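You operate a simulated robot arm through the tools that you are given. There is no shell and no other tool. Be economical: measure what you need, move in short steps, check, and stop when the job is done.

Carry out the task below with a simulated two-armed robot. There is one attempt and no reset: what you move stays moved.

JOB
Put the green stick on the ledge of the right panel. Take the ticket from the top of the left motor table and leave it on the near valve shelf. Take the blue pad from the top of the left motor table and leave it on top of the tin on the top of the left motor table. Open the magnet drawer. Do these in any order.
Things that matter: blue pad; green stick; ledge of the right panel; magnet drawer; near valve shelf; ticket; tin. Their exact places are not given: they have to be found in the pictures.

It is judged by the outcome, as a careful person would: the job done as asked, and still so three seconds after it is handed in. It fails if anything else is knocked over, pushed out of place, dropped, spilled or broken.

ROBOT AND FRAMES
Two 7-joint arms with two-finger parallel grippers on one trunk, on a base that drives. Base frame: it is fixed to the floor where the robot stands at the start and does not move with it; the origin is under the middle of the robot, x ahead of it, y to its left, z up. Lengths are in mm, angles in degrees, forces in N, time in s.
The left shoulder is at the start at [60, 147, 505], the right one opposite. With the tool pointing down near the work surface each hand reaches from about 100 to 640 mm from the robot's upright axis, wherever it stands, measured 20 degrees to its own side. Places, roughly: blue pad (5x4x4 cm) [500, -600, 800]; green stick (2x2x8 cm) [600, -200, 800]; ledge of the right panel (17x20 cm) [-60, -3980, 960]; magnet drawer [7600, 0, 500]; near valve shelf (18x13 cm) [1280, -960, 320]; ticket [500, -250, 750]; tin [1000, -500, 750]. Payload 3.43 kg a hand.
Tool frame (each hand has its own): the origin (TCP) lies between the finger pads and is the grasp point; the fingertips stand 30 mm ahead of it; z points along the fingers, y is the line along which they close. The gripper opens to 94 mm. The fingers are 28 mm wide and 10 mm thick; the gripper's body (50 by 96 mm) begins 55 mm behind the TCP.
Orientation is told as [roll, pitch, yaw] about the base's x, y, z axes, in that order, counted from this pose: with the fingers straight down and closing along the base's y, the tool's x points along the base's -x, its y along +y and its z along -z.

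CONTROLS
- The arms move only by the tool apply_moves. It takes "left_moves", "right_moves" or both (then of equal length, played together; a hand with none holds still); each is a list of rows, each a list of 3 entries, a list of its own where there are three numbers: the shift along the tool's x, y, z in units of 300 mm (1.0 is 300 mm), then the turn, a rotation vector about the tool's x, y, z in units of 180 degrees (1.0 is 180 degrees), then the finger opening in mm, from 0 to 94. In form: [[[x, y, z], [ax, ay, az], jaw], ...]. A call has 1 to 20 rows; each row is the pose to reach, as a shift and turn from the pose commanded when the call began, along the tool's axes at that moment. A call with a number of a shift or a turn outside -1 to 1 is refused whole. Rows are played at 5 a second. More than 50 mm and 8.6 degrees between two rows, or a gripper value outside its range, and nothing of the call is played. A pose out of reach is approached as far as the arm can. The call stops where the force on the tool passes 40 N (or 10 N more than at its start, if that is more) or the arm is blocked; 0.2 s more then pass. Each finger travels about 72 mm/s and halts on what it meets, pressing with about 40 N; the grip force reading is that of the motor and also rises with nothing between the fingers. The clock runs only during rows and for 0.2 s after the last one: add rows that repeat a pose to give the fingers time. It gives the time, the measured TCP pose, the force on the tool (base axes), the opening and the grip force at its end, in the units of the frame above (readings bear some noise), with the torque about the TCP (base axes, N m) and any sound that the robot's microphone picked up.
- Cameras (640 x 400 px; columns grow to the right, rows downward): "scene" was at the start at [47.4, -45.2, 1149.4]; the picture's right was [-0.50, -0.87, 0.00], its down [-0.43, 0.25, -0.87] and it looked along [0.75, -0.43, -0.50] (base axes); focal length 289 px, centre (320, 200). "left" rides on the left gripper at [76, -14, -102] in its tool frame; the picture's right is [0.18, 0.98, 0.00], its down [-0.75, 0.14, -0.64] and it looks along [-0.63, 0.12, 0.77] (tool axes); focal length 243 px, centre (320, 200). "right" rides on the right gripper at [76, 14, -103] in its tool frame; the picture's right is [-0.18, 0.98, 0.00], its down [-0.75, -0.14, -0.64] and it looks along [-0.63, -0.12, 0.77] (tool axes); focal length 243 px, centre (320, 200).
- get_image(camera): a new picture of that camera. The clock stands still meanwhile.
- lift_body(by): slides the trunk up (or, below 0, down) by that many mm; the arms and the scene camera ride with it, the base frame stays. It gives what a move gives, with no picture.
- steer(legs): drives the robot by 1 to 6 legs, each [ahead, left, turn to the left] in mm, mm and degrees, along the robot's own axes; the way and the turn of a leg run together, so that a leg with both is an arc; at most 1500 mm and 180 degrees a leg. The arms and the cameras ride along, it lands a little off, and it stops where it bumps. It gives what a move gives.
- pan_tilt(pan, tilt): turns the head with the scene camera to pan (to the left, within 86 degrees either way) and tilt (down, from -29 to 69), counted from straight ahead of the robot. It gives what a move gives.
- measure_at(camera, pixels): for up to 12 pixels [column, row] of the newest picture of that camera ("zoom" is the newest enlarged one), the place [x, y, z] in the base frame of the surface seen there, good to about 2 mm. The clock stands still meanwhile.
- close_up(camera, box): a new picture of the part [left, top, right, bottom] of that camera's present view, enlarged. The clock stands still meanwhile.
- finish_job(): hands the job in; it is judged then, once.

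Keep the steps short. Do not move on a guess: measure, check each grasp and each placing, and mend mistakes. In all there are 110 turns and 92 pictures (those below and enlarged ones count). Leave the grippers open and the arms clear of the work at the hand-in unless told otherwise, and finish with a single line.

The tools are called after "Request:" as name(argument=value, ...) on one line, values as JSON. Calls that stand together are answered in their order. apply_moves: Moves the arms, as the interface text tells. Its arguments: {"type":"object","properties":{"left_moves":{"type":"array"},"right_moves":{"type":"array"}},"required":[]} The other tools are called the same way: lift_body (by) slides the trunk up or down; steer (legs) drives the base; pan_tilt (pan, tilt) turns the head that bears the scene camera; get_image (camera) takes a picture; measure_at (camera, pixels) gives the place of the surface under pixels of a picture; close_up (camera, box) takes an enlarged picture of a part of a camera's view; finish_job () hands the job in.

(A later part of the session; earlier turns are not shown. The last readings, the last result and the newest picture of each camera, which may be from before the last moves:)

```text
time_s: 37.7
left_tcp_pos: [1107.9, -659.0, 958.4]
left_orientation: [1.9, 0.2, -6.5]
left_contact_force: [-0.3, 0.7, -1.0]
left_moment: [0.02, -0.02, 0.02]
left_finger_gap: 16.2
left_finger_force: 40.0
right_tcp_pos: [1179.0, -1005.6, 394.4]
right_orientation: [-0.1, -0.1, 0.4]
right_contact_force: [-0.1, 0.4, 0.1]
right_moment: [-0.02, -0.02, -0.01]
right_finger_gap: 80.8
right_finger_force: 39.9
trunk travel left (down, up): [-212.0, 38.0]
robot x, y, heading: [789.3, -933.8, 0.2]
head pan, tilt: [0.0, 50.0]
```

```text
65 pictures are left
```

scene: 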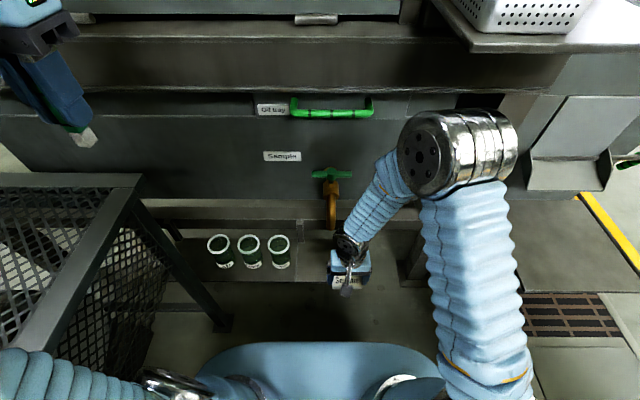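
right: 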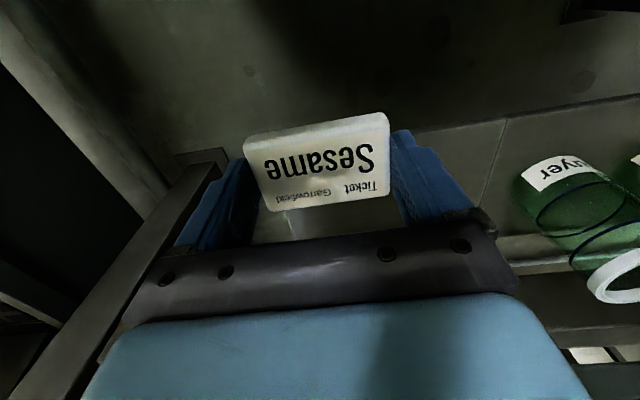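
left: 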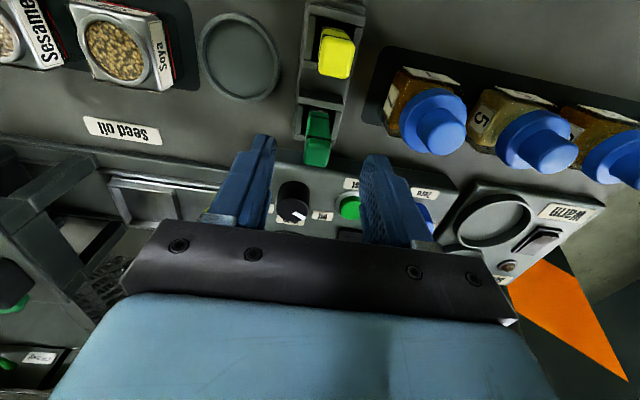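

Elbow moves little. Advance to x 1234 and lower to z 356.

Request:
apply_moves(right_moves=[[[-0.1, 0, 0], [0, 0, 0], 60], [[-0.183, 0, 0], [0, 0, 0], 60], [[-0.183, 0, 0.1], [0, 0, 0], 60], [[-0.183, 0, 0.13], [0, 0, 0], 60]])

Request:
close_up(camera="scene", box=[240, 150, 400, 300])

Request:
get_image(camera="right")

```text
time_s: 38.7
left_tcp_pos: [1108.6, -659.6, 957.9]
left_orientation: [1.9, 0.2, -6.6]
left_contact_force: [-0.9, -0.6, -0.3]
left_moment: [0.01, 0.02, 0.03]
left_finger_gap: 15.9
left_finger_force: 39.9
right_tcp_pos: [1233.2, -1004.7, 356.0]
right_orientation: [-0.1, 0.0, 0.6]
right_contact_force: [-0.4, -0.4, 0.0]
right_moment: [-0.01, 0.01, 0.0]
right_finger_gap: 80.7
right_finger_force: 39.6
trunk travel left (down, up): [-212.0, 38.0]
robot x, y, heading: [791.6, -934.6, 0.3]
head pan, tilt: [0.0, 50.0]
```

```text
2.67 times, centred on (320, 225) of scene
```

zoom: 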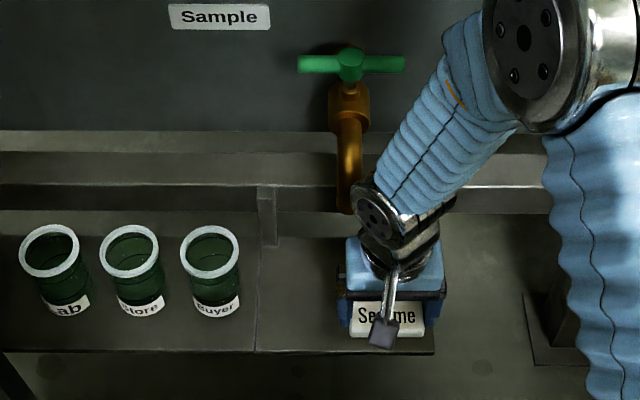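

```text
63 pictures are left
```

right: 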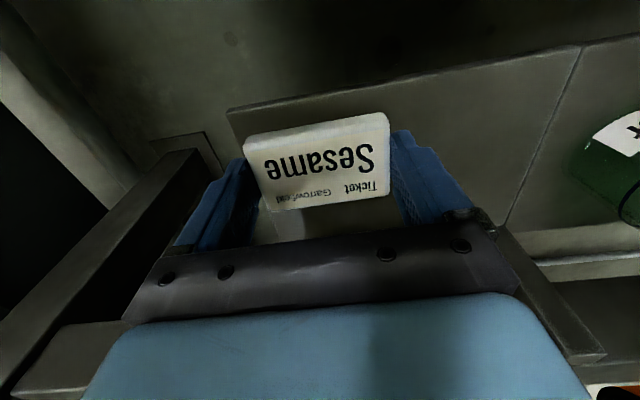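

Ticket is inside the shelf outline. Lower 9 mm more and release gently.

Request:
apply_moves(right_moves=[[[0, 0, 0.018], [0, 0, 0], 60], [[0, 0, 0.032], [0, 0, 0], 60]])

Request:
get_image(camera="right")

```text
time_s: 39.3
left_tcp_pos: [1106.9, -659.7, 958.4]
left_orientation: [1.9, 0.2, -6.5]
left_contact_force: [-0.5, 0.5, 0.3]
left_moment: [0.0, -0.01, 0.02]
left_finger_gap: 16.1
left_finger_force: 40.1
right_tcp_pos: [1234.7, -1005.6, 346.6]
right_orientation: [0.0, 0.0, 0.5]
right_contact_force: [0.2, -0.7, -0.6]
right_moment: [0.0, 0.02, -0.03]
right_finger_gap: 80.8
right_finger_force: 40.4
trunk travel left (down, up): [-212.0, 38.0]
robot x, y, heading: [793.7, -933.2, 0.5]
head pan, tilt: [0.0, 50.0]
```

```text
62 pictures are left
```

right: 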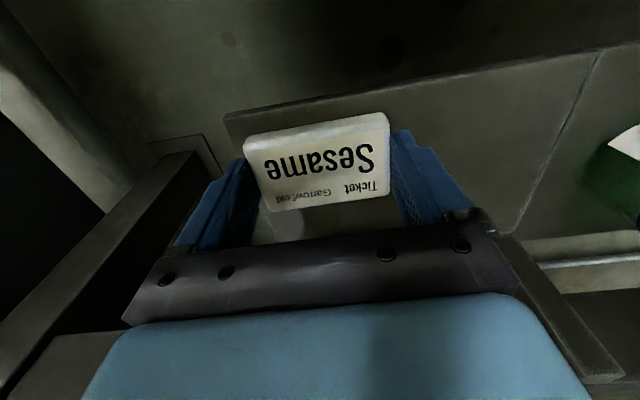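

No contact yet. Lower 2 mm more, then open slowly.

Request:
apply_moves(right_moves=[[[0, 0, 0.004], [0, 0, 0], 60], [[0, 0, 0.008], [0, 0, 0], 60], [[0, 0, 0.008], [0, 0, 0], 84], [[0, 0, 0.008], [0, 0, 0], 90], [[0, 0, 0.008], [0, 0, 0], 94], [[0, 0, 0.008], [0, 0, 0], 94]])

Request:
get_image(camera="right")

```text
time_s: 40.7
left_tcp_pos: [1107.6, -659.8, 958.4]
left_orientation: [2.0, 0.2, -6.6]
left_contact_force: [-0.7, 0.5, 0.1]
left_moment: [0.0, -0.03, 0.0]
left_finger_gap: 15.9
left_finger_force: 39.7
right_tcp_pos: [1234.1, -1005.1, 343.5]
right_orientation: [0.0, -0.1, 0.5]
right_contact_force: [0.0, 0.5, -0.1]
right_moment: [0.0, 0.01, 0.01]
right_finger_gap: 94.0
right_finger_force: 0.2
trunk travel left (down, up): [-212.0, 38.0]
robot x, y, heading: [792.6, -934.8, 0.5]
head pan, tilt: [0.0, 50.0]
```

```text
61 pictures are left
```

right: 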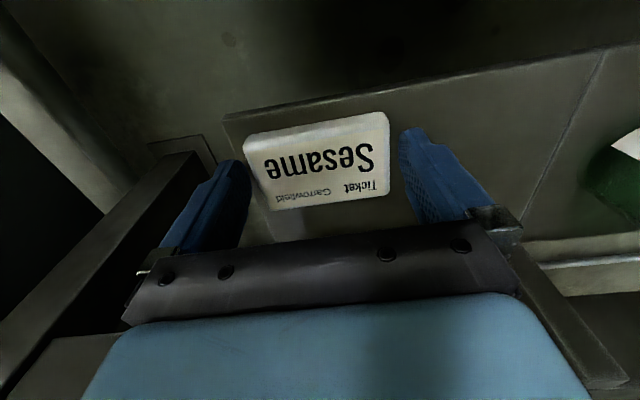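

Released. Raise 50 mm, back off 115 mm, then rise.

Request:
apply_moves(right_moves=[[[0, 0, -0.08], [0, 0, 0], 94], [[0, 0, -0.17], [0, 0, 0], 94], [[0.13, 0, -0.17], [0, 0, 0], 94], [[0.26, 0, -0.17], [0, 0, 0], 94], [[0.38, 0, -0.17], [0, 0, 0], 94], [[0.38, 0, -0.32], [0, 0, 0], 94], [[0.38, 0, -0.48], [0, 0, 0], 94], [[0.38, 0, -0.64], [0, 0, 0], 94], [[0.38, 0, -0.8], [0, 0, 0], 94], [[0.38, 0, -0.96], [0, 0, 0], 94]])

Request:
apply_moves(right_moves=[[[0, 0, -0.16], [0, 0, 0], 94], [[0, 0, -0.32], [0, 0, 0], 94], [[0, 0, -0.48], [0, 0, 0], 94], [[0, 0, -0.64], [0, 0, 0], 94], [[0, 0, -0.8], [0, 0, 0], 94], [[0, 0, -0.96], [0, 0, 0], 94]])

Request:
get_image(camera="scene")

```text
time_s: 42.9
left_tcp_pos: [1108.5, -660.5, 957.4]
left_orientation: [1.9, 0.3, -6.5]
left_contact_force: [0.8, 0.5, 0.1]
left_moment: [0.02, 0.06, 0.02]
left_finger_gap: 16.0
left_finger_force: 40.5
right_tcp_pos: [1119.3, -1007.0, 632.8]
right_orientation: [-0.2, -0.2, 0.3]
right_contact_force: [0.8, 0.3, 0.6]
right_moment: [0.02, 0.02, -0.03]
right_finger_gap: 94.1
right_finger_force: 0.1
trunk travel left (down, up): [-212.0, 38.0]
robot x, y, heading: [792.6, -936.4, 0.4]
head pan, tilt: [0.0, 50.0]
```

```text
time_s: 44.3
left_tcp_pos: [1108.1, -660.1, 956.7]
left_orientation: [1.8, 0.2, -6.5]
left_contact_force: [-1.1, 0.3, -0.5]
left_moment: [0.01, 0.01, 0.04]
left_finger_gap: 15.8
left_finger_force: 40.4
right_tcp_pos: [1119.7, -1006.0, 920.9]
right_orientation: [-0.1, 0.0, 0.6]
right_contact_force: [-0.3, -0.2, -0.1]
right_moment: [0.04, 0.0, 0.01]
right_finger_gap: 93.8
right_finger_force: 0.0
trunk travel left (down, up): [-212.0, 38.0]
robot x, y, heading: [788.2, -935.1, 0.5]
head pan, tilt: [0.0, 50.0]
```

```text
60 pictures are left
```

scene: 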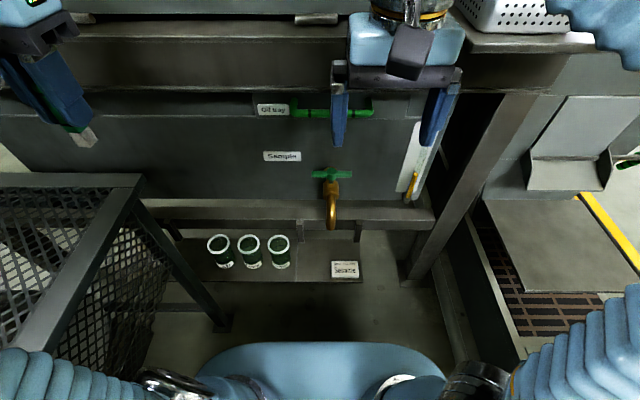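

The ticket lies on the shelf. Confirm its place and measure my base front, then plan the turn.

Request:
measure_at(camera="scene", pixels=[[333, 276], [358, 277], [345, 268], [330, 282], [320, 345], [320, 370], [215, 365], [430, 365]])

Request:
steer(legs=[[-320, 0, 0]])

```text
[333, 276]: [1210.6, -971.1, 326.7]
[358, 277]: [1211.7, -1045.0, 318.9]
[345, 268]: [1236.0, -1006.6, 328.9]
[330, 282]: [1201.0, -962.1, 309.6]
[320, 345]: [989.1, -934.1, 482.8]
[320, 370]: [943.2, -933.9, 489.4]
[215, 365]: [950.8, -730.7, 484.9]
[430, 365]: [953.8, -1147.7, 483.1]
```

```text
time_s: 46.5
left_tcp_pos: [785.1, -661.9, 958.1]
left_orientation: [1.9, 0.2, -6.3]
left_contact_force: [0.4, 0.3, -1.1]
left_moment: [0.0, -0.02, -0.03]
left_finger_gap: 15.8
left_finger_force: 39.9
right_tcp_pos: [801.1, -1007.8, 919.6]
right_orientation: [-0.2, 0.0, 0.7]
right_contact_force: [0.3, -0.3, -0.3]
right_moment: [-0.01, 0.01, 0.02]
right_finger_gap: 93.9
right_finger_force: 0.0
trunk travel left (down, up): [-212.0, 38.0]
robot x, y, heading: [473.5, -939.4, 0.6]
head pan, tilt: [0.0, 50.0]
```

Ticket fully on the shelf (x 1211–1257, y -971…-1045). My base reaches 200 mm ahead. Now turn left 90° here.

Request:
steer(legs=[[0, 0, 90]])

Request:
pan_tilt(pan=-10, tilt=38)

Request:
get_image(camera="scene")

```text
time_s: 50.7
left_tcp_pos: [196.1, -623.3, 956.7]
left_orientation: [1.9, 0.2, 84.0]
left_contact_force: [0.5, 0.2, -0.2]
left_moment: [0.01, 0.02, 0.01]
left_finger_gap: 15.6
left_finger_force: 40.0
right_tcp_pos: [542.0, -607.7, 920.5]
right_orientation: [-0.1, 0.0, 90.8]
right_contact_force: [-0.4, 0.0, -0.1]
right_moment: [-0.01, 0.0, 0.03]
right_finger_gap: 94.0
right_finger_force: 0.0
trunk travel left (down, up): [-212.0, 38.0]
robot x, y, heading: [469.5, -939.8, 90.7]
head pan, tilt: [0.0, 50.0]
```

```text
time_s: 51.4
left_tcp_pos: [197.1, -622.8, 957.6]
left_orientation: [2.0, 0.2, 83.9]
left_contact_force: [-0.3, -1.1, -0.6]
left_moment: [-0.03, -0.02, 0.0]
left_finger_gap: 15.8
left_finger_force: 39.7
right_tcp_pos: [541.8, -609.1, 919.6]
right_orientation: [0.0, -0.1, 90.8]
right_contact_force: [0.0, 0.5, 0.4]
right_moment: [-0.03, 0.0, 0.0]
right_finger_gap: 94.0
right_finger_force: 0.1
trunk travel left (down, up): [-212.0, 38.0]
robot x, y, heading: [475.9, -940.0, 90.7]
head pan, tilt: [-10.0, 38.0]
```

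```text
59 pictures are left
```

scene: 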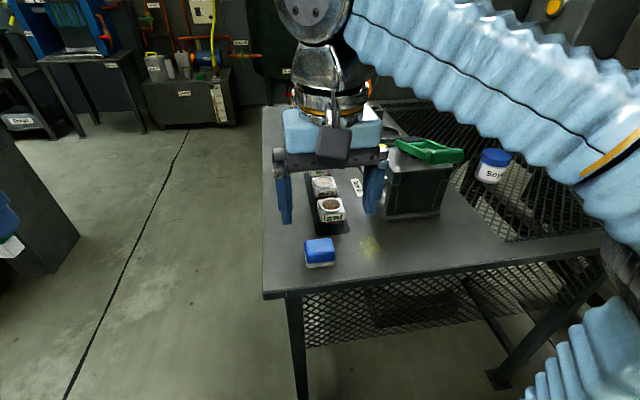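

Zoom on the blue pad and the tin and measure.

Request:
close_up(camera="scene", box=[280, 210, 376, 270])

Request:
measure_at(camera="zoom", pixels=[[170, 200], [355, 185], [200, 295], [370, 270], [260, 240], [260, 330], [260, 360], [180, 365], [375, 345], [110, 300], [480, 300]])

Request:
measure_at(camera="scene", pixels=[[495, 155], [483, 155], [510, 155], [495, 150], [495, 163], [400, 150], [463, 155], [440, 140], [445, 205], [388, 215], [490, 230], [500, 260]])

```text
6.67 times, centred on (328, 240) of scene
```

zoom: 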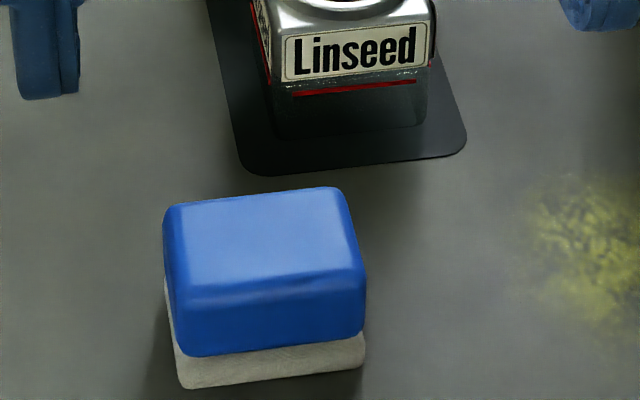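

```text
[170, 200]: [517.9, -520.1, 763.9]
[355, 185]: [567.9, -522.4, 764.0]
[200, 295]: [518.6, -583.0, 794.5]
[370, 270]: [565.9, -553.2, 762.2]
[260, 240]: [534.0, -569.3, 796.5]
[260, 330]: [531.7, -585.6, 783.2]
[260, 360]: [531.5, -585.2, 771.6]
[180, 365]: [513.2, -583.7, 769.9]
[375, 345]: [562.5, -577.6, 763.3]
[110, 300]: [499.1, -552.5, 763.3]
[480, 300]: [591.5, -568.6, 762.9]
```

```text
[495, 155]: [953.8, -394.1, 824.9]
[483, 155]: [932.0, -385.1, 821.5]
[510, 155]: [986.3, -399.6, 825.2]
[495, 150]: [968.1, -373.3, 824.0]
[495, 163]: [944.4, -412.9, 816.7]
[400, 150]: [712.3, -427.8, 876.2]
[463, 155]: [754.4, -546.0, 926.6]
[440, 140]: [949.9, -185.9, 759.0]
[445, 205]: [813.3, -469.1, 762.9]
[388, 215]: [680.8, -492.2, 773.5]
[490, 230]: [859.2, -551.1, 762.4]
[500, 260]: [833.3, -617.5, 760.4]
```

Pad ≈ centred (537,-565), 50 mm along x. Move the right hand above it and lower to z 870, then check with the wrist camera.

Request:
apply_moves(right_moves=[[[-0.147, 0.017, 0], [0, 0, 0], 94], [[-0.147, 0.017, 0.16], [0, 0, 0], 94]])

Request:
get_image(camera="right")

```text
time_s: 52.0
left_tcp_pos: [197.2, -624.3, 958.1]
left_orientation: [1.9, 0.1, 83.9]
left_contact_force: [0.5, 0.5, -0.3]
left_moment: [0.02, -0.03, 0.02]
left_finger_gap: 15.8
left_finger_force: 40.0
right_tcp_pos: [537.0, -565.0, 871.8]
right_orientation: [-0.1, -0.1, 90.9]
right_contact_force: [0.0, -0.1, -0.8]
right_moment: [0.02, -0.02, -0.03]
right_finger_gap: 93.9
right_finger_force: 0.1
trunk travel left (down, up): [-212.0, 38.0]
robot x, y, heading: [472.9, -937.5, 91.0]
head pan, tilt: [-10.0, 38.0]
```

```text
57 pictures are left
```

right: 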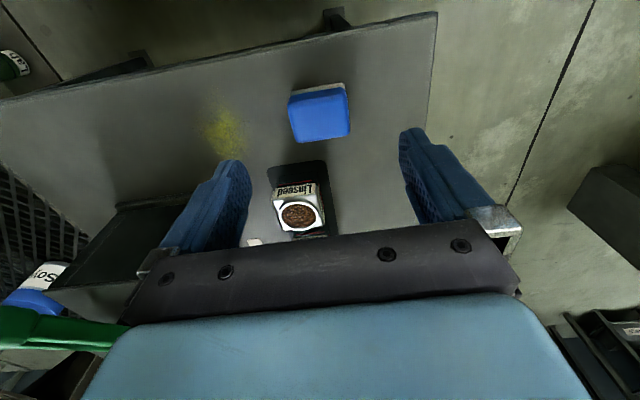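

Request:
measure_at(camera="right", pixels=[[294, 97], [342, 91], [346, 130], [301, 138], [320, 115], [344, 110], [293, 115], [290, 118], [350, 110]])

```text
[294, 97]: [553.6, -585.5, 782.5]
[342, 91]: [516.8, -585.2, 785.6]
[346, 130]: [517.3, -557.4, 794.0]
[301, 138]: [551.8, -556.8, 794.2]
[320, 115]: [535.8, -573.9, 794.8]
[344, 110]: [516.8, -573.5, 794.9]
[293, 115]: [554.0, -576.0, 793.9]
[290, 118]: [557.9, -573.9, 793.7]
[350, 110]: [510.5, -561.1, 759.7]
```

Pad centre (536,-567), top 795. Lower to z 797 and close.

Request:
apply_moves(right_moves=[[[0.007, 0.003, 0.12], [0, 0, 0], 80], [[0.007, 0.003, 0.249], [0, 0, 0], 70], [[0.007, 0.003, 0.249], [0, 0, 0], 50], [[0.007, 0.003, 0.249], [0, 0, 0], 34], [[0.007, 0.003, 0.249], [0, 0, 0], 34], [[0.007, 0.003, 0.249], [0, 0, 0], 34]])

```text
time_s: 53.4
left_tcp_pos: [195.5, -623.7, 956.7]
left_orientation: [1.9, 0.2, 83.9]
left_contact_force: [-0.1, 0.6, -0.8]
left_moment: [-0.02, 0.0, 0.02]
left_finger_gap: 15.8
left_finger_force: 39.8
right_tcp_pos: [537.0, -567.0, 798.5]
right_orientation: [0.0, -0.2, 90.8]
right_contact_force: [1.5, 3.9, 21.3]
right_moment: [0.0, -0.08, 0.01]
right_finger_gap: 44.7
right_finger_force: 39.8
trunk travel left (down, up): [-212.0, 38.0]
robot x, y, heading: [471.0, -938.1, 90.8]
head pan, tilt: [-10.0, 38.0]
```

Gripped at 44.7 mm (some upward force, perhaps the squeezed pad). Lift 50 mm and look.

Request:
apply_moves(right_moves=[[[0, 0, -0.08], [0, 0, 0], 34], [[0, 0, -0.17], [0, 0, 0], 34]])

Request:
get_image(camera="right")

```text
time_s: 54.0
left_tcp_pos: [197.0, -622.6, 958.2]
left_orientation: [1.9, 0.1, 83.9]
left_contact_force: [-0.5, 0.2, 0.1]
left_moment: [0.01, 0.02, 0.04]
left_finger_gap: 16.1
left_finger_force: 40.1
right_tcp_pos: [536.7, -566.4, 848.2]
right_orientation: [-0.1, 0.0, 90.8]
right_contact_force: [-0.6, 0.2, -0.9]
right_moment: [-0.03, 0.04, -0.05]
right_finger_gap: 44.6
right_finger_force: 40.4
trunk travel left (down, up): [-212.0, 38.0]
robot x, y, heading: [474.2, -932.4, 91.2]
head pan, tilt: [-10.0, 38.0]
```

```text
56 pictures are left
```

right: 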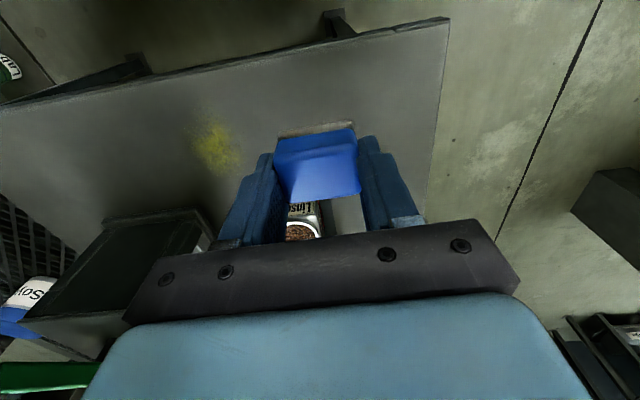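

Held. Raise to z ~955 and draw back 75 mm, then drive sideways to face the tin.

Request:
apply_moves(right_moves=[[[0, 0, -0.15], [0, 0, 0], 34], [[0.05, 0, -0.3], [0, 0, 0], 34], [[0.15, 0, -0.37], [0, 0, 0], 34], [[0.25, 0, -0.37], [0, 0, 0], 34]])

Request:
steer(legs=[[0, -325, 0]])

Request:
pan_tilt(pan=-5, tilt=38)

Request:
get_image(camera="scene")

```text
time_s: 55.0
left_tcp_pos: [194.7, -623.7, 957.6]
left_orientation: [1.8, 0.2, 83.8]
left_contact_force: [-0.9, 0.2, -0.8]
left_moment: [-0.02, -0.05, -0.01]
left_finger_gap: 15.8
left_finger_force: 40.0
right_tcp_pos: [536.0, -644.4, 960.4]
right_orientation: [-0.1, -0.1, 90.8]
right_contact_force: [-0.6, 0.0, -0.8]
right_moment: [0.02, -0.02, 0.0]
right_finger_gap: 44.5
right_finger_force: 39.9
right hand out of reach, approached as far as the arm can: row 3
trunk travel left (down, up): [-212.0, 38.0]
robot x, y, heading: [470.9, -939.9, 90.7]
head pan, tilt: [-10.0, 38.0]
```

```text
time_s: 57.2
left_tcp_pos: [523.6, -618.9, 958.2]
left_orientation: [1.8, 0.1, 83.8]
left_contact_force: [0.2, -1.2, -0.9]
left_moment: [-0.01, -0.03, 0.03]
left_finger_gap: 15.8
left_finger_force: 39.9
right_tcp_pos: [865.1, -637.5, 959.0]
right_orientation: [-0.1, -0.2, 90.7]
right_contact_force: [-0.1, 0.4, -1.0]
right_moment: [0.0, -0.01, 0.04]
right_finger_gap: 44.6
right_finger_force: 40.2
trunk travel left (down, up): [-212.0, 38.0]
robot x, y, heading: [799.2, -929.7, 90.9]
head pan, tilt: [-10.0, 38.0]
```

```text
time_s: 57.9
left_tcp_pos: [523.9, -619.0, 959.2]
left_orientation: [1.9, 0.1, 83.8]
left_contact_force: [0.7, -0.1, 0.0]
left_moment: [-0.01, 0.02, 0.0]
left_finger_gap: 15.9
left_finger_force: 40.4
right_tcp_pos: [864.1, -638.0, 959.6]
right_orientation: [0.0, -0.1, 90.7]
right_contact_force: [-0.3, -0.6, 0.2]
right_moment: [0.01, -0.01, -0.03]
right_finger_gap: 44.7
right_finger_force: 39.8
trunk travel left (down, up): [-212.0, 38.0]
robot x, y, heading: [801.6, -933.5, 90.5]
head pan, tilt: [-5.0, 38.0]
```

```text
55 pictures are left
```

scene: 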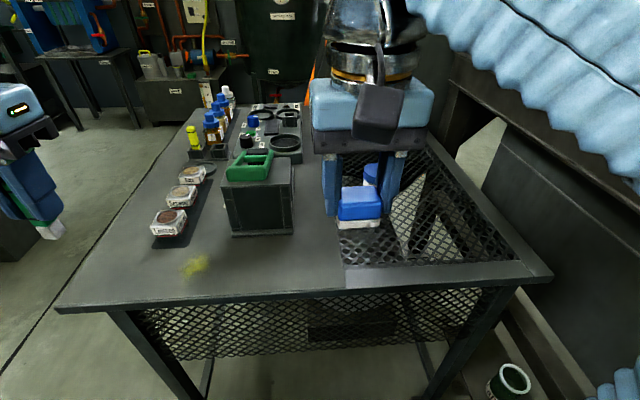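

Shift the right hand 88 mm to +x (line up with the tin), then drive ahead 85 mm.

Request:
apply_moves(right_moves=[[[0, -0.15, 0], [0, 0, 0], 34], [[0, -0.293, 0], [0, 0, 0], 34]])

Request:
steer(legs=[[85, 0, 0]])

Request:
get_image(camera="right")

Request:
get_image(camera="scene")

```text
time_s: 58.5
left_tcp_pos: [528.1, -616.4, 959.3]
left_orientation: [2.1, 0.4, 83.8]
left_contact_force: [2.6, 1.6, -0.8]
left_moment: [-0.11, 0.19, -0.02]
left_finger_gap: 16.0
left_finger_force: 40.0
right_tcp_pos: [954.3, -633.6, 957.4]
right_orientation: [0.2, 0.1, 91.4]
right_contact_force: [4.6, 3.1, -1.7]
right_moment: [-0.17, 0.37, -0.01]
right_finger_gap: 44.8
right_finger_force: 40.5
trunk travel left (down, up): [-212.0, 38.0]
robot x, y, heading: [797.5, -931.4, 90.6]
head pan, tilt: [-5.0, 38.0]
```

```text
time_s: 59.5
left_tcp_pos: [522.9, -533.6, 957.4]
left_orientation: [1.9, 0.2, 83.9]
left_contact_force: [0.2, 0.4, -0.4]
left_moment: [-0.03, 0.0, -0.05]
left_finger_gap: 15.9
left_finger_force: 40.3
right_tcp_pos: [952.6, -552.2, 959.9]
right_orientation: [-0.2, -0.1, 90.8]
right_contact_force: [-0.3, -0.4, 1.1]
right_moment: [-0.01, 0.01, 0.0]
right_finger_gap: 44.9
right_finger_force: 39.7
trunk travel left (down, up): [-212.0, 38.0]
robot x, y, heading: [797.0, -846.4, 90.6]
head pan, tilt: [-5.0, 38.0]
```

```text
54 pictures are left
```

right: 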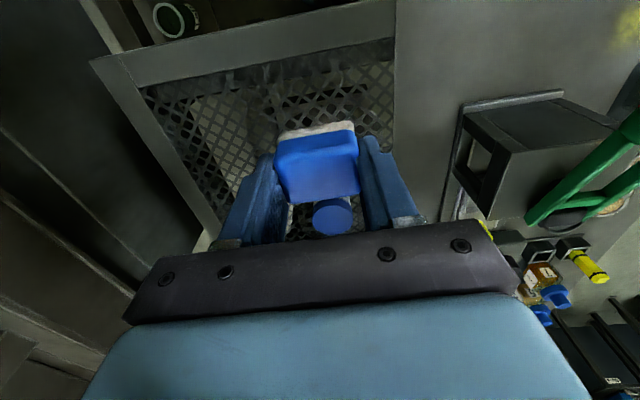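

```text
53 pictures are left
```

scene: 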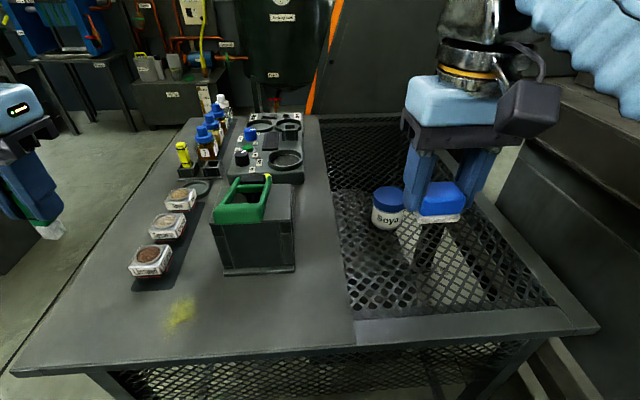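

The tin is visible at (389,200). Measure the lid.

Request:
close_up(camera="scene", box=[350, 165, 430, 240])

Request:
measure_at(camera="zoom", pixels=[[195, 220], [305, 185], [420, 230], [300, 260], [300, 220], [300, 300], [300, 480], [200, 260], [435, 270], [250, 200], [360, 195]])

```text
5.33 times, centred on (390, 202) of scene
```

zoom: 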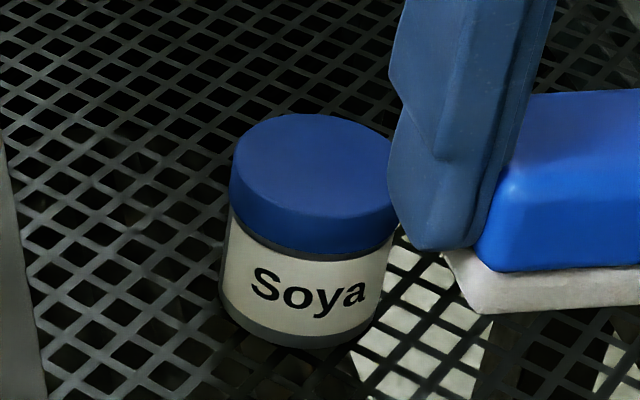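

```text
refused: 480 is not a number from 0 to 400
```

Request:
measure_at(camera="zoom", pixels=[[237, 165], [310, 117], [386, 165], [315, 210], [315, 165], [385, 195], [255, 200], [265, 130], [360, 130], [310, 235], [315, 340]])

```text
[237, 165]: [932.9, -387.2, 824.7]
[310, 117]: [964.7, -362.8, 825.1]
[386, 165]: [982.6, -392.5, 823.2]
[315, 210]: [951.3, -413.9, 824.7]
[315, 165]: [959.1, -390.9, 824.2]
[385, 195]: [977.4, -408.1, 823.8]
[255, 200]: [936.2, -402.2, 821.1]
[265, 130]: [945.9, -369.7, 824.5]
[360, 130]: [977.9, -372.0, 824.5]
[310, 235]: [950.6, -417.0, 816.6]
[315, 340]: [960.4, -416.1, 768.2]
```

Lid centre (959,-389), top 824.5. Lower to z 900 and go forward to above the tin.

Request:
apply_moves(right_moves=[[[0, 0, 0.1], [0, 0, 0], 34], [[0, 0, 0.2], [0, 0, 0], 34], [[-0.14, -0.01, 0.2], [0, 0, 0], 34], [[-0.28, -0.02, 0.2], [0, 0, 0], 34], [[-0.42, -0.029, 0.2], [0, 0, 0], 34], [[-0.543, -0.029, 0.2], [0, 0, 0], 34], [[-0.543, -0.029, 0.26], [0, 0, 0], 34]])

Request:
close_up(camera="scene", box=[330, 130, 450, 240])

Request:
get_image(camera="right")

```text
time_s: 61.1
left_tcp_pos: [522.6, -532.5, 957.9]
left_orientation: [2.0, 0.2, 83.9]
left_contact_force: [-0.4, -0.1, -0.7]
left_moment: [0.0, -0.03, -0.02]
left_finger_gap: 15.9
left_finger_force: 40.4
right_tcp_pos: [957.5, -388.4, 881.6]
right_orientation: [0.0, -0.2, 90.7]
right_contact_force: [0.1, 1.1, -0.9]
right_moment: [0.0, 0.0, -0.01]
right_finger_gap: 44.8
right_finger_force: 40.4
trunk travel left (down, up): [-212.0, 38.0]
robot x, y, heading: [797.3, -849.3, 90.7]
head pan, tilt: [-5.0, 38.0]
```

```text
3.64 times, centred on (390, 185) of scene
```

zoom: 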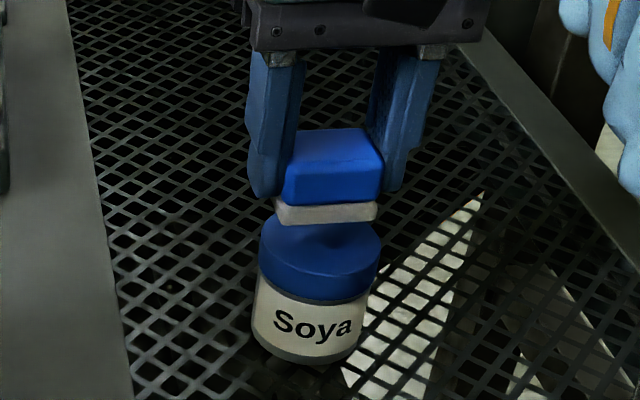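

```text
50 pictures are left
```

right: 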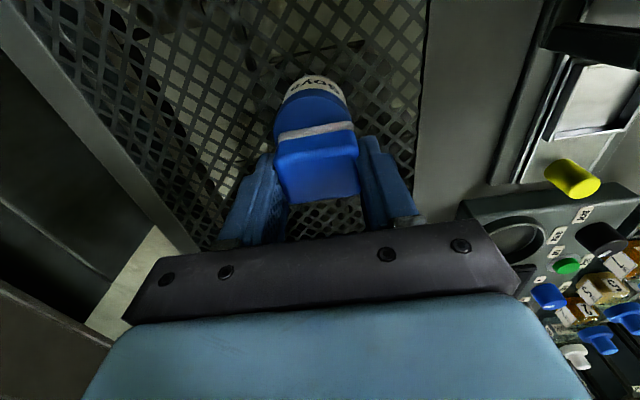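

Check alignment by measuring pad and lid.

Request:
measure_at(camera="zoom", pixels=[[325, 213], [280, 208], [374, 210], [318, 285], [264, 250], [376, 250], [335, 150]])

```text
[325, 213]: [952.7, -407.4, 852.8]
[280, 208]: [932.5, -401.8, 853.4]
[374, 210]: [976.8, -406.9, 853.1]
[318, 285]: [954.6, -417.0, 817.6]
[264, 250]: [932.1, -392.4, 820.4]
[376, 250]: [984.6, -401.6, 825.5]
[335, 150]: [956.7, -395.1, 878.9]
```

Pad is well over the lid; shift +3 mm in x and lower to z 862.

Request:
apply_moves(right_moves=[[[0, -0.01, 0.03], [0, 0, 0], 34], [[0, -0.01, 0.055], [0, 0, 0], 34], [[0, -0.01, 0.065], [0, 0, 0], 34]])

Request:
close_up(camera="scene", box=[350, 150, 430, 230])

```text
time_s: 61.9
left_tcp_pos: [522.5, -532.3, 958.0]
left_orientation: [1.9, 0.2, 83.9]
left_contact_force: [-0.1, -0.7, -0.6]
left_moment: [0.01, -0.01, 0.01]
left_finger_gap: 15.6
left_finger_force: 40.1
right_tcp_pos: [960.4, -388.6, 861.9]
right_orientation: [0.0, -0.2, 90.7]
right_contact_force: [0.2, 0.2, -1.0]
right_moment: [-0.02, 0.02, -0.01]
right_finger_gap: 44.6
right_finger_force: 39.7
trunk travel left (down, up): [-212.0, 38.0]
robot x, y, heading: [802.5, -846.0, 90.6]
head pan, tilt: [-5.0, 38.0]
```

```text
5.00 times, centred on (390, 190) of scene
```

zoom: 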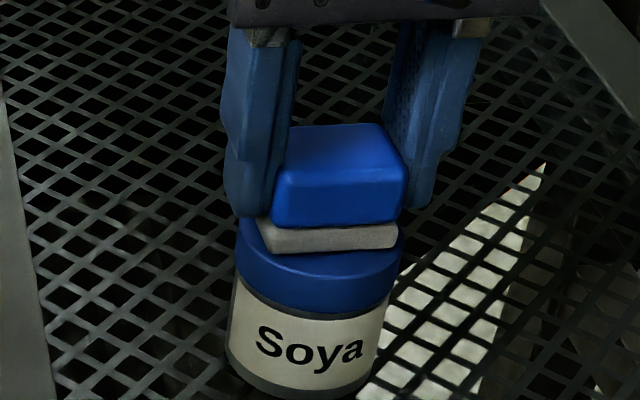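

Almost touching. Lower 2 mm more and read the force.

Request:
apply_moves(right_moves=[[[0, 0, 0.004], [0, 0, 0], 34], [[0, 0, 0.007], [0, 0, 0], 34]])

```text
time_s: 62.5
left_tcp_pos: [522.4, -531.8, 957.5]
left_orientation: [2.0, 0.2, 83.8]
left_contact_force: [0.1, -0.6, -0.3]
left_moment: [-0.01, -0.03, 0.0]
left_finger_gap: 15.8
left_finger_force: 39.5
right_tcp_pos: [960.1, -387.7, 859.9]
right_orientation: [0.0, -0.1, 90.9]
right_contact_force: [-0.3, 0.5, -1.4]
right_moment: [0.0, -0.02, 0.02]
right_finger_gap: 45.0
right_finger_force: 39.3
trunk travel left (down, up): [-212.0, 38.0]
robot x, y, heading: [801.7, -847.1, 90.6]
head pan, tilt: [-5.0, 38.0]
```

Request:
apply_moves(right_moves=[[[0, 0, 0.004], [0, 0, 0], 34], [[0, 0, 0.007], [0, 0, 0], 34]])

Request:
close_up(camera="scene", box=[350, 150, 430, 230])

```text
time_s: 63.1
left_tcp_pos: [523.2, -534.0, 957.3]
left_orientation: [1.9, 0.2, 83.8]
left_contact_force: [-0.2, 0.9, -0.3]
left_moment: [-0.01, 0.03, 0.04]
left_finger_gap: 15.9
left_finger_force: 39.6
right_tcp_pos: [959.8, -389.1, 859.7]
right_orientation: [0.1, -0.2, 90.8]
right_contact_force: [1.5, 2.0, 8.2]
right_moment: [0.12, -0.05, -0.02]
right_finger_gap: 44.7
right_finger_force: 40.2
trunk travel left (down, up): [-212.0, 38.0]
robot x, y, heading: [797.6, -844.7, 90.6]
head pan, tilt: [-5.0, 38.0]
```

```text
5.00 times, centred on (390, 190) of scene
```

zoom: 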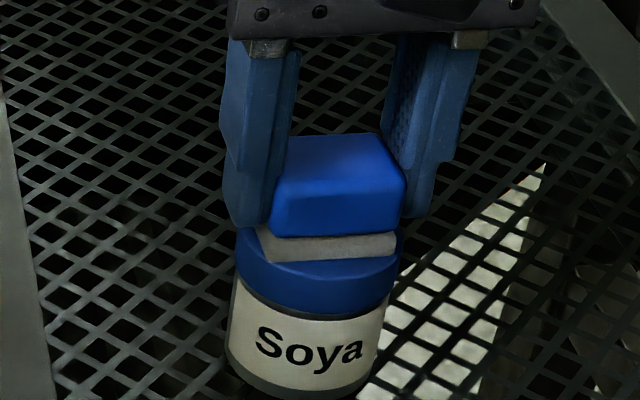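

Contact (8 N up). Open the fingers slowly.

Request:
apply_moves(right_moves=[[[0, 0, 0], [0, 0, 0], 48], [[0, 0, 0], [0, 0, 0], 54], [[0, 0, 0], [0, 0, 0], 64], [[0, 0, 0], [0, 0, 0], 76], [[0, 0, 0], [0, 0, 0], 80]])

Request:
close_up(camera="scene", box=[350, 150, 430, 230])

```text
time_s: 64.3
left_tcp_pos: [522.2, -533.1, 958.9]
left_orientation: [1.9, 0.3, 83.8]
left_contact_force: [-1.0, -0.2, -1.1]
left_moment: [0.0, 0.02, 0.0]
left_finger_gap: 16.1
left_finger_force: 39.8
right_tcp_pos: [960.8, -389.3, 858.6]
right_orientation: [-0.1, -0.1, 90.8]
right_contact_force: [-0.5, 0.2, 0.6]
right_moment: [0.03, -0.02, 0.01]
right_finger_gap: 80.0
right_finger_force: 0.0
trunk travel left (down, up): [-212.0, 38.0]
robot x, y, heading: [800.1, -845.2, 90.5]
head pan, tilt: [-5.0, 38.0]
```

```text
5.00 times, centred on (390, 190) of scene
```

zoom: 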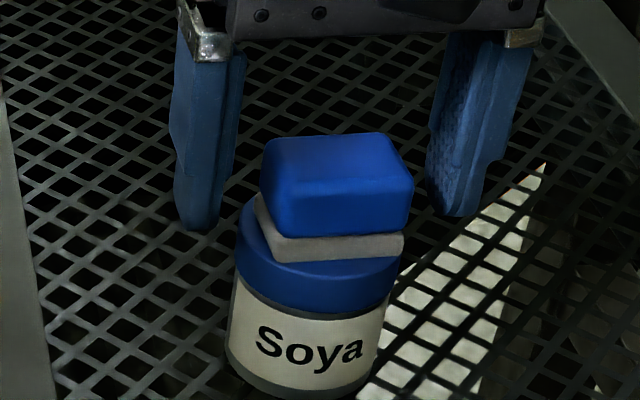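

The pad sits on the tin. Raise 60 mm, then draw back and up.

Request:
apply_moves(right_moves=[[[0, 0, -0.1], [0, 0, 0], 80], [[0, 0, -0.2], [0, 0, 0], 80], [[0.15, 0, -0.25], [0, 0, 0], 80], [[0.3, 0, -0.3], [0, 0, 0], 80], [[0.45, 0, -0.3], [0, 0, 0], 80], [[0.6, 0.05, -0.3], [0, 0, 0], 80], [[0.7, 0.15, -0.3], [0, 0, 0], 80]])

Request:
get_image(camera="scene")

```text
time_s: 65.9
left_tcp_pos: [522.8, -532.8, 958.1]
left_orientation: [1.9, 0.3, 83.8]
left_contact_force: [0.5, -0.6, -0.3]
left_moment: [-0.02, 0.04, -0.02]
left_finger_gap: 15.7
left_finger_force: 39.5
right_tcp_pos: [919.5, -600.4, 948.1]
right_orientation: [0.0, 0.0, 90.7]
right_contact_force: [0.4, -0.4, 0.6]
right_moment: [-0.01, 0.02, 0.02]
right_finger_gap: 80.1
right_finger_force: 0.0
trunk travel left (down, up): [-212.0, 38.0]
robot x, y, heading: [799.9, -846.9, 90.6]
head pan, tilt: [-5.0, 38.0]
```

```text
46 pictures are left
```

scene: 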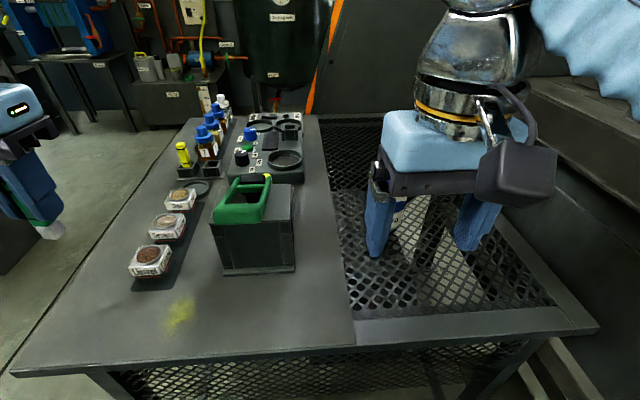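

Now leave the gap: back 95 mm, strafe toward -x 600 mm, then turn right to face the panels.

Request:
steer(legs=[[-95, 0, 0], [0, 600, 0], [0, 0, -90], [0, 0, -90]])

Request:
pan_tilt(pan=0, tilt=20)

Request:
get_image(camera="scene")

```text
time_s: 77.7
left_tcp_pos: [480.2, -1255.6, 958.7]
left_orientation: [2.0, 0.2, -94.3]
left_contact_force: [-1.0, 0.1, -0.2]
left_moment: [0.03, -0.03, 0.0]
left_finger_gap: 16.2
left_finger_force: 39.9
right_tcp_pos: [82.9, -1201.8, 948.0]
right_orientation: [-0.2, -0.2, -87.3]
right_contact_force: [0.1, 0.6, 0.8]
right_moment: [0.0, 0.02, 0.03]
right_finger_gap: 79.8
right_finger_force: 0.1
trunk travel left (down, up): [-212.0, 38.0]
robot x, y, heading: [193.4, -950.0, -87.1]
head pan, tilt: [-5.0, 38.0]
```

```text
time_s: 78.5
left_tcp_pos: [479.5, -1255.0, 959.0]
left_orientation: [1.9, 0.2, -94.2]
left_contact_force: [0.8, -0.8, 0.0]
left_moment: [0.01, 0.0, -0.03]
left_finger_gap: 15.9
left_finger_force: 40.3
right_tcp_pos: [82.0, -1201.0, 948.3]
right_orientation: [-0.1, -0.2, -87.3]
right_contact_force: [-0.5, 0.7, -0.8]
right_moment: [0.0, 0.01, -0.02]
right_finger_gap: 80.1
right_finger_force: 0.0
trunk travel left (down, up): [-212.0, 38.0]
robot x, y, heading: [193.4, -951.6, -87.1]
head pan, tilt: [0.0, 20.0]
```

```text
45 pictures are left
```

scene: 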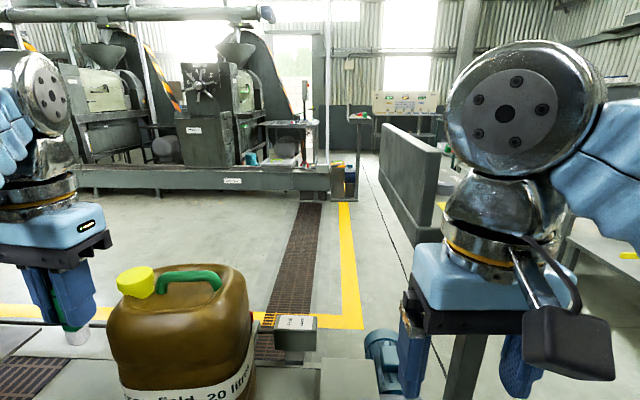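

Measure obstacles on the way: the jug, small post (297,330), motor (385,360), near panel board (410,180), and the far panel (357,125).

Request:
measure_at(camera="scene", pixels=[[297, 325], [385, 345], [390, 130], [437, 165], [400, 220], [460, 350], [357, 118], [350, 250], [235, 360], [335, 375], [360, 300], [380, 210]])

Request:
close_up(camera="scene", box=[310, 80, 470, 180])

```text
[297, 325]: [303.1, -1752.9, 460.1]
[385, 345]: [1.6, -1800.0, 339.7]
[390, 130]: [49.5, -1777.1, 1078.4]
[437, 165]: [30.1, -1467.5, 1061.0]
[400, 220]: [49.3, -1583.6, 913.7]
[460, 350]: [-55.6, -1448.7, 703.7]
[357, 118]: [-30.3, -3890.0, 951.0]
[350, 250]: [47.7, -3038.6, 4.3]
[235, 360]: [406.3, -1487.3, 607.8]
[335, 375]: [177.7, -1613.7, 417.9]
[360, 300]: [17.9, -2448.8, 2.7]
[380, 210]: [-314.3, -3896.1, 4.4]
```

```text
4.00 times, centred on (390, 130) of scene
```

zoom: 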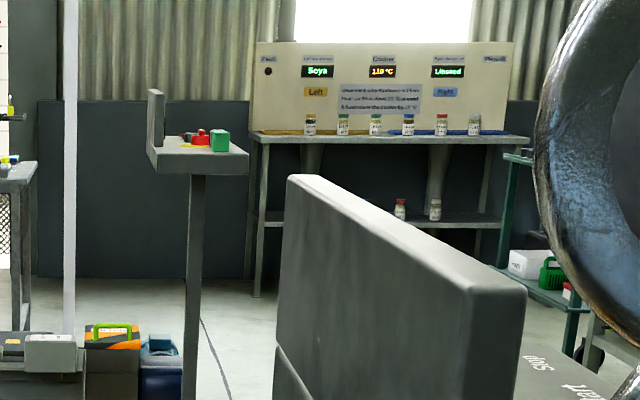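

The panel boards stand at x≈40 with ledges toward -x, so I should approach from the -x side. Look to the right first.

Request:
pan_tilt(pan=-55, tilt=20)

Request:
get_image(camera="scene")

```text
time_s: 79.7
left_tcp_pos: [478.2, -1255.5, 956.7]
left_orientation: [1.9, 0.2, -94.2]
left_contact_force: [-0.9, -0.2, 0.0]
left_moment: [0.0, -0.03, -0.02]
left_finger_gap: 16.1
left_finger_force: 40.2
right_tcp_pos: [82.1, -1201.1, 947.6]
right_orientation: [0.0, -0.1, -87.3]
right_contact_force: [-0.7, 0.1, 0.2]
right_moment: [0.02, 0.0, 0.0]
right_finger_gap: 79.9
right_finger_force: 0.0
trunk travel left (down, up): [-212.0, 38.0]
robot x, y, heading: [194.5, -948.9, -87.3]
head pan, tilt: [-55.0, 20.0]
```

```text
43 pictures are left
```

scene: 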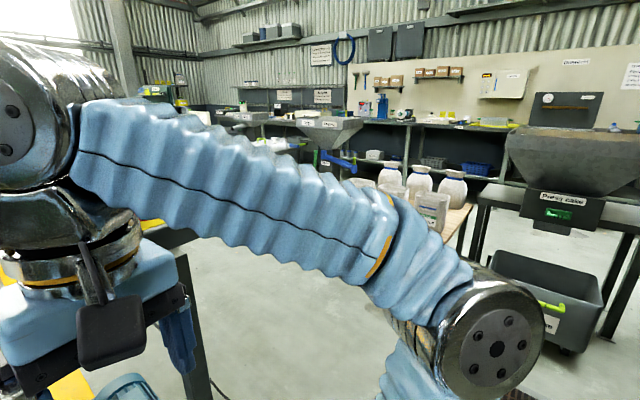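

Request:
measure_at(camera="scene", pixels=[[260, 330], [330, 310], [450, 215], [510, 300], [440, 215], [540, 260], [395, 180], [220, 290], [590, 370], [180, 240], [480, 240], [200, 270]])

```text
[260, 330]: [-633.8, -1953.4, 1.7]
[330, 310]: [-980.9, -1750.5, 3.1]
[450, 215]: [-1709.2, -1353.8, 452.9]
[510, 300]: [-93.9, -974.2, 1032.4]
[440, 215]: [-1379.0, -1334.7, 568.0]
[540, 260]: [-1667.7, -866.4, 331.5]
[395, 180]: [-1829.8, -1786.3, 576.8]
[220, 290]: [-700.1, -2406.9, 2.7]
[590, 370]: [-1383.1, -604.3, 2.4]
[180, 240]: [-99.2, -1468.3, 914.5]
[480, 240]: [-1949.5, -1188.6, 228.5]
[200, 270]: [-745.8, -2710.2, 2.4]
```

The corridor x from about -1300 to -200 is clear. Strafe 850 mm to x≈-650, straighten, and look ahead.

Request:
steer(legs=[[0, -850, 0], [0, 0, -3]])

Request:
pan_tilt(pan=0, tilt=15)

Request:
get_image(camera="scene")

```text
time_s: 84.6
left_tcp_pos: [-387.1, -1309.6, 958.5]
left_orientation: [2.0, 0.2, -97.4]
left_contact_force: [-0.9, -0.7, 0.3]
left_moment: [-0.03, 0.01, -0.02]
left_finger_gap: 15.9
left_finger_force: 40.1
right_tcp_pos: [-781.8, -1232.7, 949.0]
right_orientation: [-0.1, -0.1, -90.5]
right_contact_force: [-0.8, 0.2, 0.5]
right_moment: [0.0, -0.01, -0.02]
right_finger_gap: 80.0
right_finger_force: 0.0
trunk travel left (down, up): [-212.0, 38.0]
robot x, y, heading: [-654.2, -986.8, -90.5]
head pan, tilt: [-55.0, 20.0]
```

```text
time_s: 85.9
left_tcp_pos: [-387.1, -1309.6, 958.3]
left_orientation: [1.9, 0.1, -97.4]
left_contact_force: [0.5, 0.0, 0.4]
left_moment: [-0.01, -0.01, -0.02]
left_finger_gap: 15.8
left_finger_force: 39.2
right_tcp_pos: [-781.9, -1232.7, 947.9]
right_orientation: [0.0, -0.1, -90.6]
right_contact_force: [-0.3, -0.4, -0.9]
right_moment: [0.04, 0.01, 0.02]
right_finger_gap: 79.8
right_finger_force: 0.1
trunk travel left (down, up): [-212.0, 38.0]
robot x, y, heading: [-657.4, -991.5, -90.7]
head pan, tilt: [0.0, 15.0]
```

```text
42 pictures are left
```

scene: 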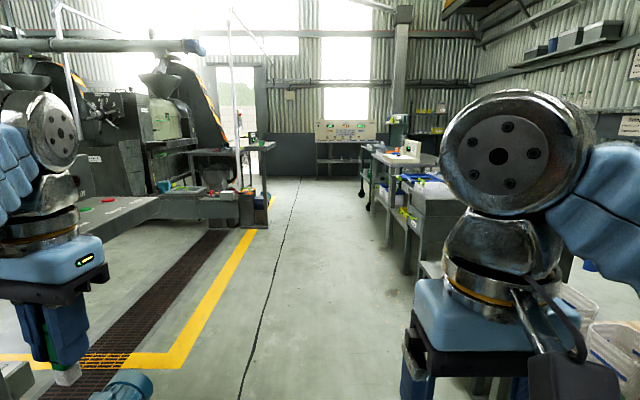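

Request:
measure_at(camera="scene", pixels=[[405, 270], [440, 195], [365, 210], [375, 150], [155, 212], [100, 190], [258, 145], [270, 150], [360, 330], [260, 175], [125, 385], [245, 148]])

Request:
close_up(camera="scene", box=[220, 100, 340, 200])

```text
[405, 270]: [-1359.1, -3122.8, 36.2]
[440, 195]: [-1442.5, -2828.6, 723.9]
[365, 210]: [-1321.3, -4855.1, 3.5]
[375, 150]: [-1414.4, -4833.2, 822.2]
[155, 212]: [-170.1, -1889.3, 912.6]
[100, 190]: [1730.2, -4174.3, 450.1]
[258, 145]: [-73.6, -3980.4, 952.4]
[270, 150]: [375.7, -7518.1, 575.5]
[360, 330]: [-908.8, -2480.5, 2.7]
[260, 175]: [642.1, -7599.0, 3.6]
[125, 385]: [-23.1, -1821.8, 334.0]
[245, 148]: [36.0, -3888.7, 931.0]
```

```text
4.00 times, centred on (280, 150) of scene
```

zoom: 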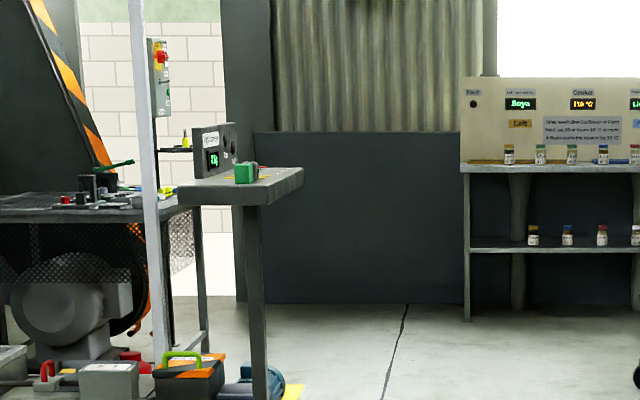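

Corridor is clear: benches at x≤-1340, ledges at x≥-170. Drive to about (-740,-4100) and turn left to face +x.

Request:
steer(legs=[[1500, -60, 0], [1500, 0, 0], [120, 0, 0], [0, 0, 90]])

Request:
get_image(camera="scene")

```text
refused: leg 1 is longer than a leg can be; nothing moved
```

```text
40 pictures are left
```

scene: 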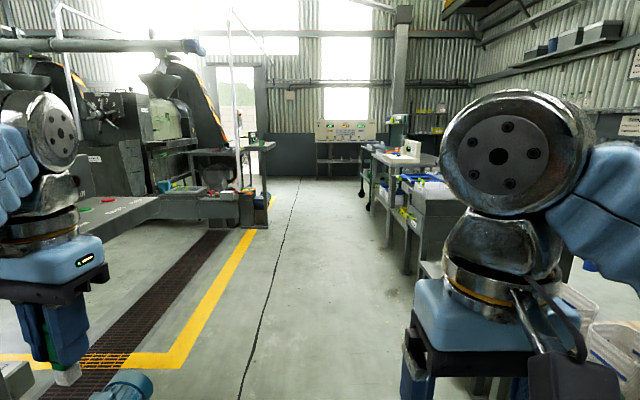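

The first leg was too long; split it differently.

Request:
steer(legs=[[1480, -60, 0], [1480, 0, 0], [160, 0, 0], [0, 0, 90]])

Request:
pan_tilt(pan=5, tilt=20)

Request:
get_image(camera="scene")

```text
time_s: 105.0
left_tcp_pos: [-434.1, -3844.3, 956.4]
left_orientation: [2.0, 0.1, -7.9]
left_contact_force: [-0.4, -0.1, -0.7]
left_moment: [0.0, -0.04, -0.02]
left_finger_gap: 15.8
left_finger_force: 40.0
right_tcp_pos: [-513.0, -4239.1, 947.9]
right_orientation: [-0.1, 0.0, -0.9]
right_contact_force: [-1.0, 0.1, -0.9]
right_moment: [-0.02, -0.01, -0.02]
right_finger_gap: 79.6
right_finger_force: 0.1
trunk travel left (down, up): [-212.0, 38.0]
robot x, y, heading: [-753.2, -4113.6, -1.2]
head pan, tilt: [0.0, 15.0]
```

```text
time_s: 105.7
left_tcp_pos: [-433.8, -3845.0, 957.7]
left_orientation: [1.9, 0.1, -7.8]
left_contact_force: [-0.3, -0.1, 0.0]
left_moment: [-0.02, -0.06, -0.02]
left_finger_gap: 15.8
left_finger_force: 40.3
right_tcp_pos: [-512.9, -4237.8, 947.6]
right_orientation: [-0.1, -0.1, -0.9]
right_contact_force: [-0.1, 0.2, -1.3]
right_moment: [0.01, 0.01, 0.02]
right_finger_gap: 79.9
right_finger_force: 0.1
trunk travel left (down, up): [-212.0, 38.0]
robot x, y, heading: [-754.1, -4112.1, -0.9]
head pan, tilt: [5.0, 20.0]
```

```text
39 pictures are left
```

scene: 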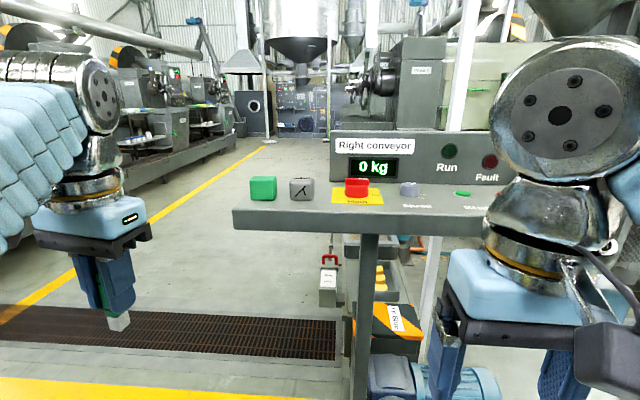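

This is the "Right conveyor" panel. Measure its ledge and items.

Request:
close_up(camera="scene", box=[220, 120, 520, 245])

Request:
measure_at(camera="scene", pixels=[[235, 212], [248, 186], [263, 190], [301, 190], [357, 187], [320, 210], [480, 215], [340, 182], [280, 205], [385, 205], [263, 178], [368, 260]])

```text
2.13 times, centred on (370, 182) of scene
```

zoom: 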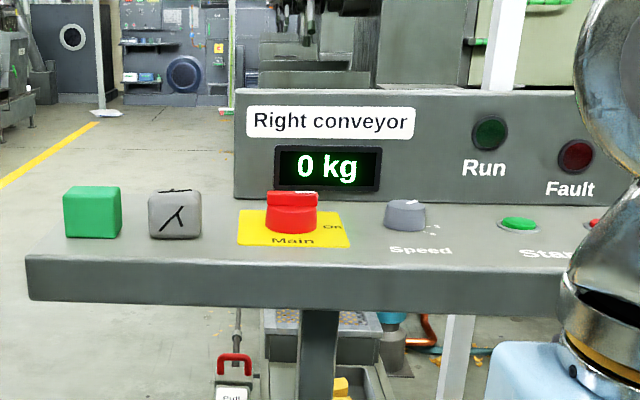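

```text
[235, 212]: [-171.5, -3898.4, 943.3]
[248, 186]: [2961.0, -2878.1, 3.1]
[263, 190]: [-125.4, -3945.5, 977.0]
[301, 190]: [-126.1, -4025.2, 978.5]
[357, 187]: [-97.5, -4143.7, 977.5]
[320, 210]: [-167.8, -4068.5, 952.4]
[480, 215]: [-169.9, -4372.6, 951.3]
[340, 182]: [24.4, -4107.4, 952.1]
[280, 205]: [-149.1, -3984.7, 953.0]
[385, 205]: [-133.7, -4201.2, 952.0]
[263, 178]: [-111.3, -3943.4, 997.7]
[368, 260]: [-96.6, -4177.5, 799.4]
```

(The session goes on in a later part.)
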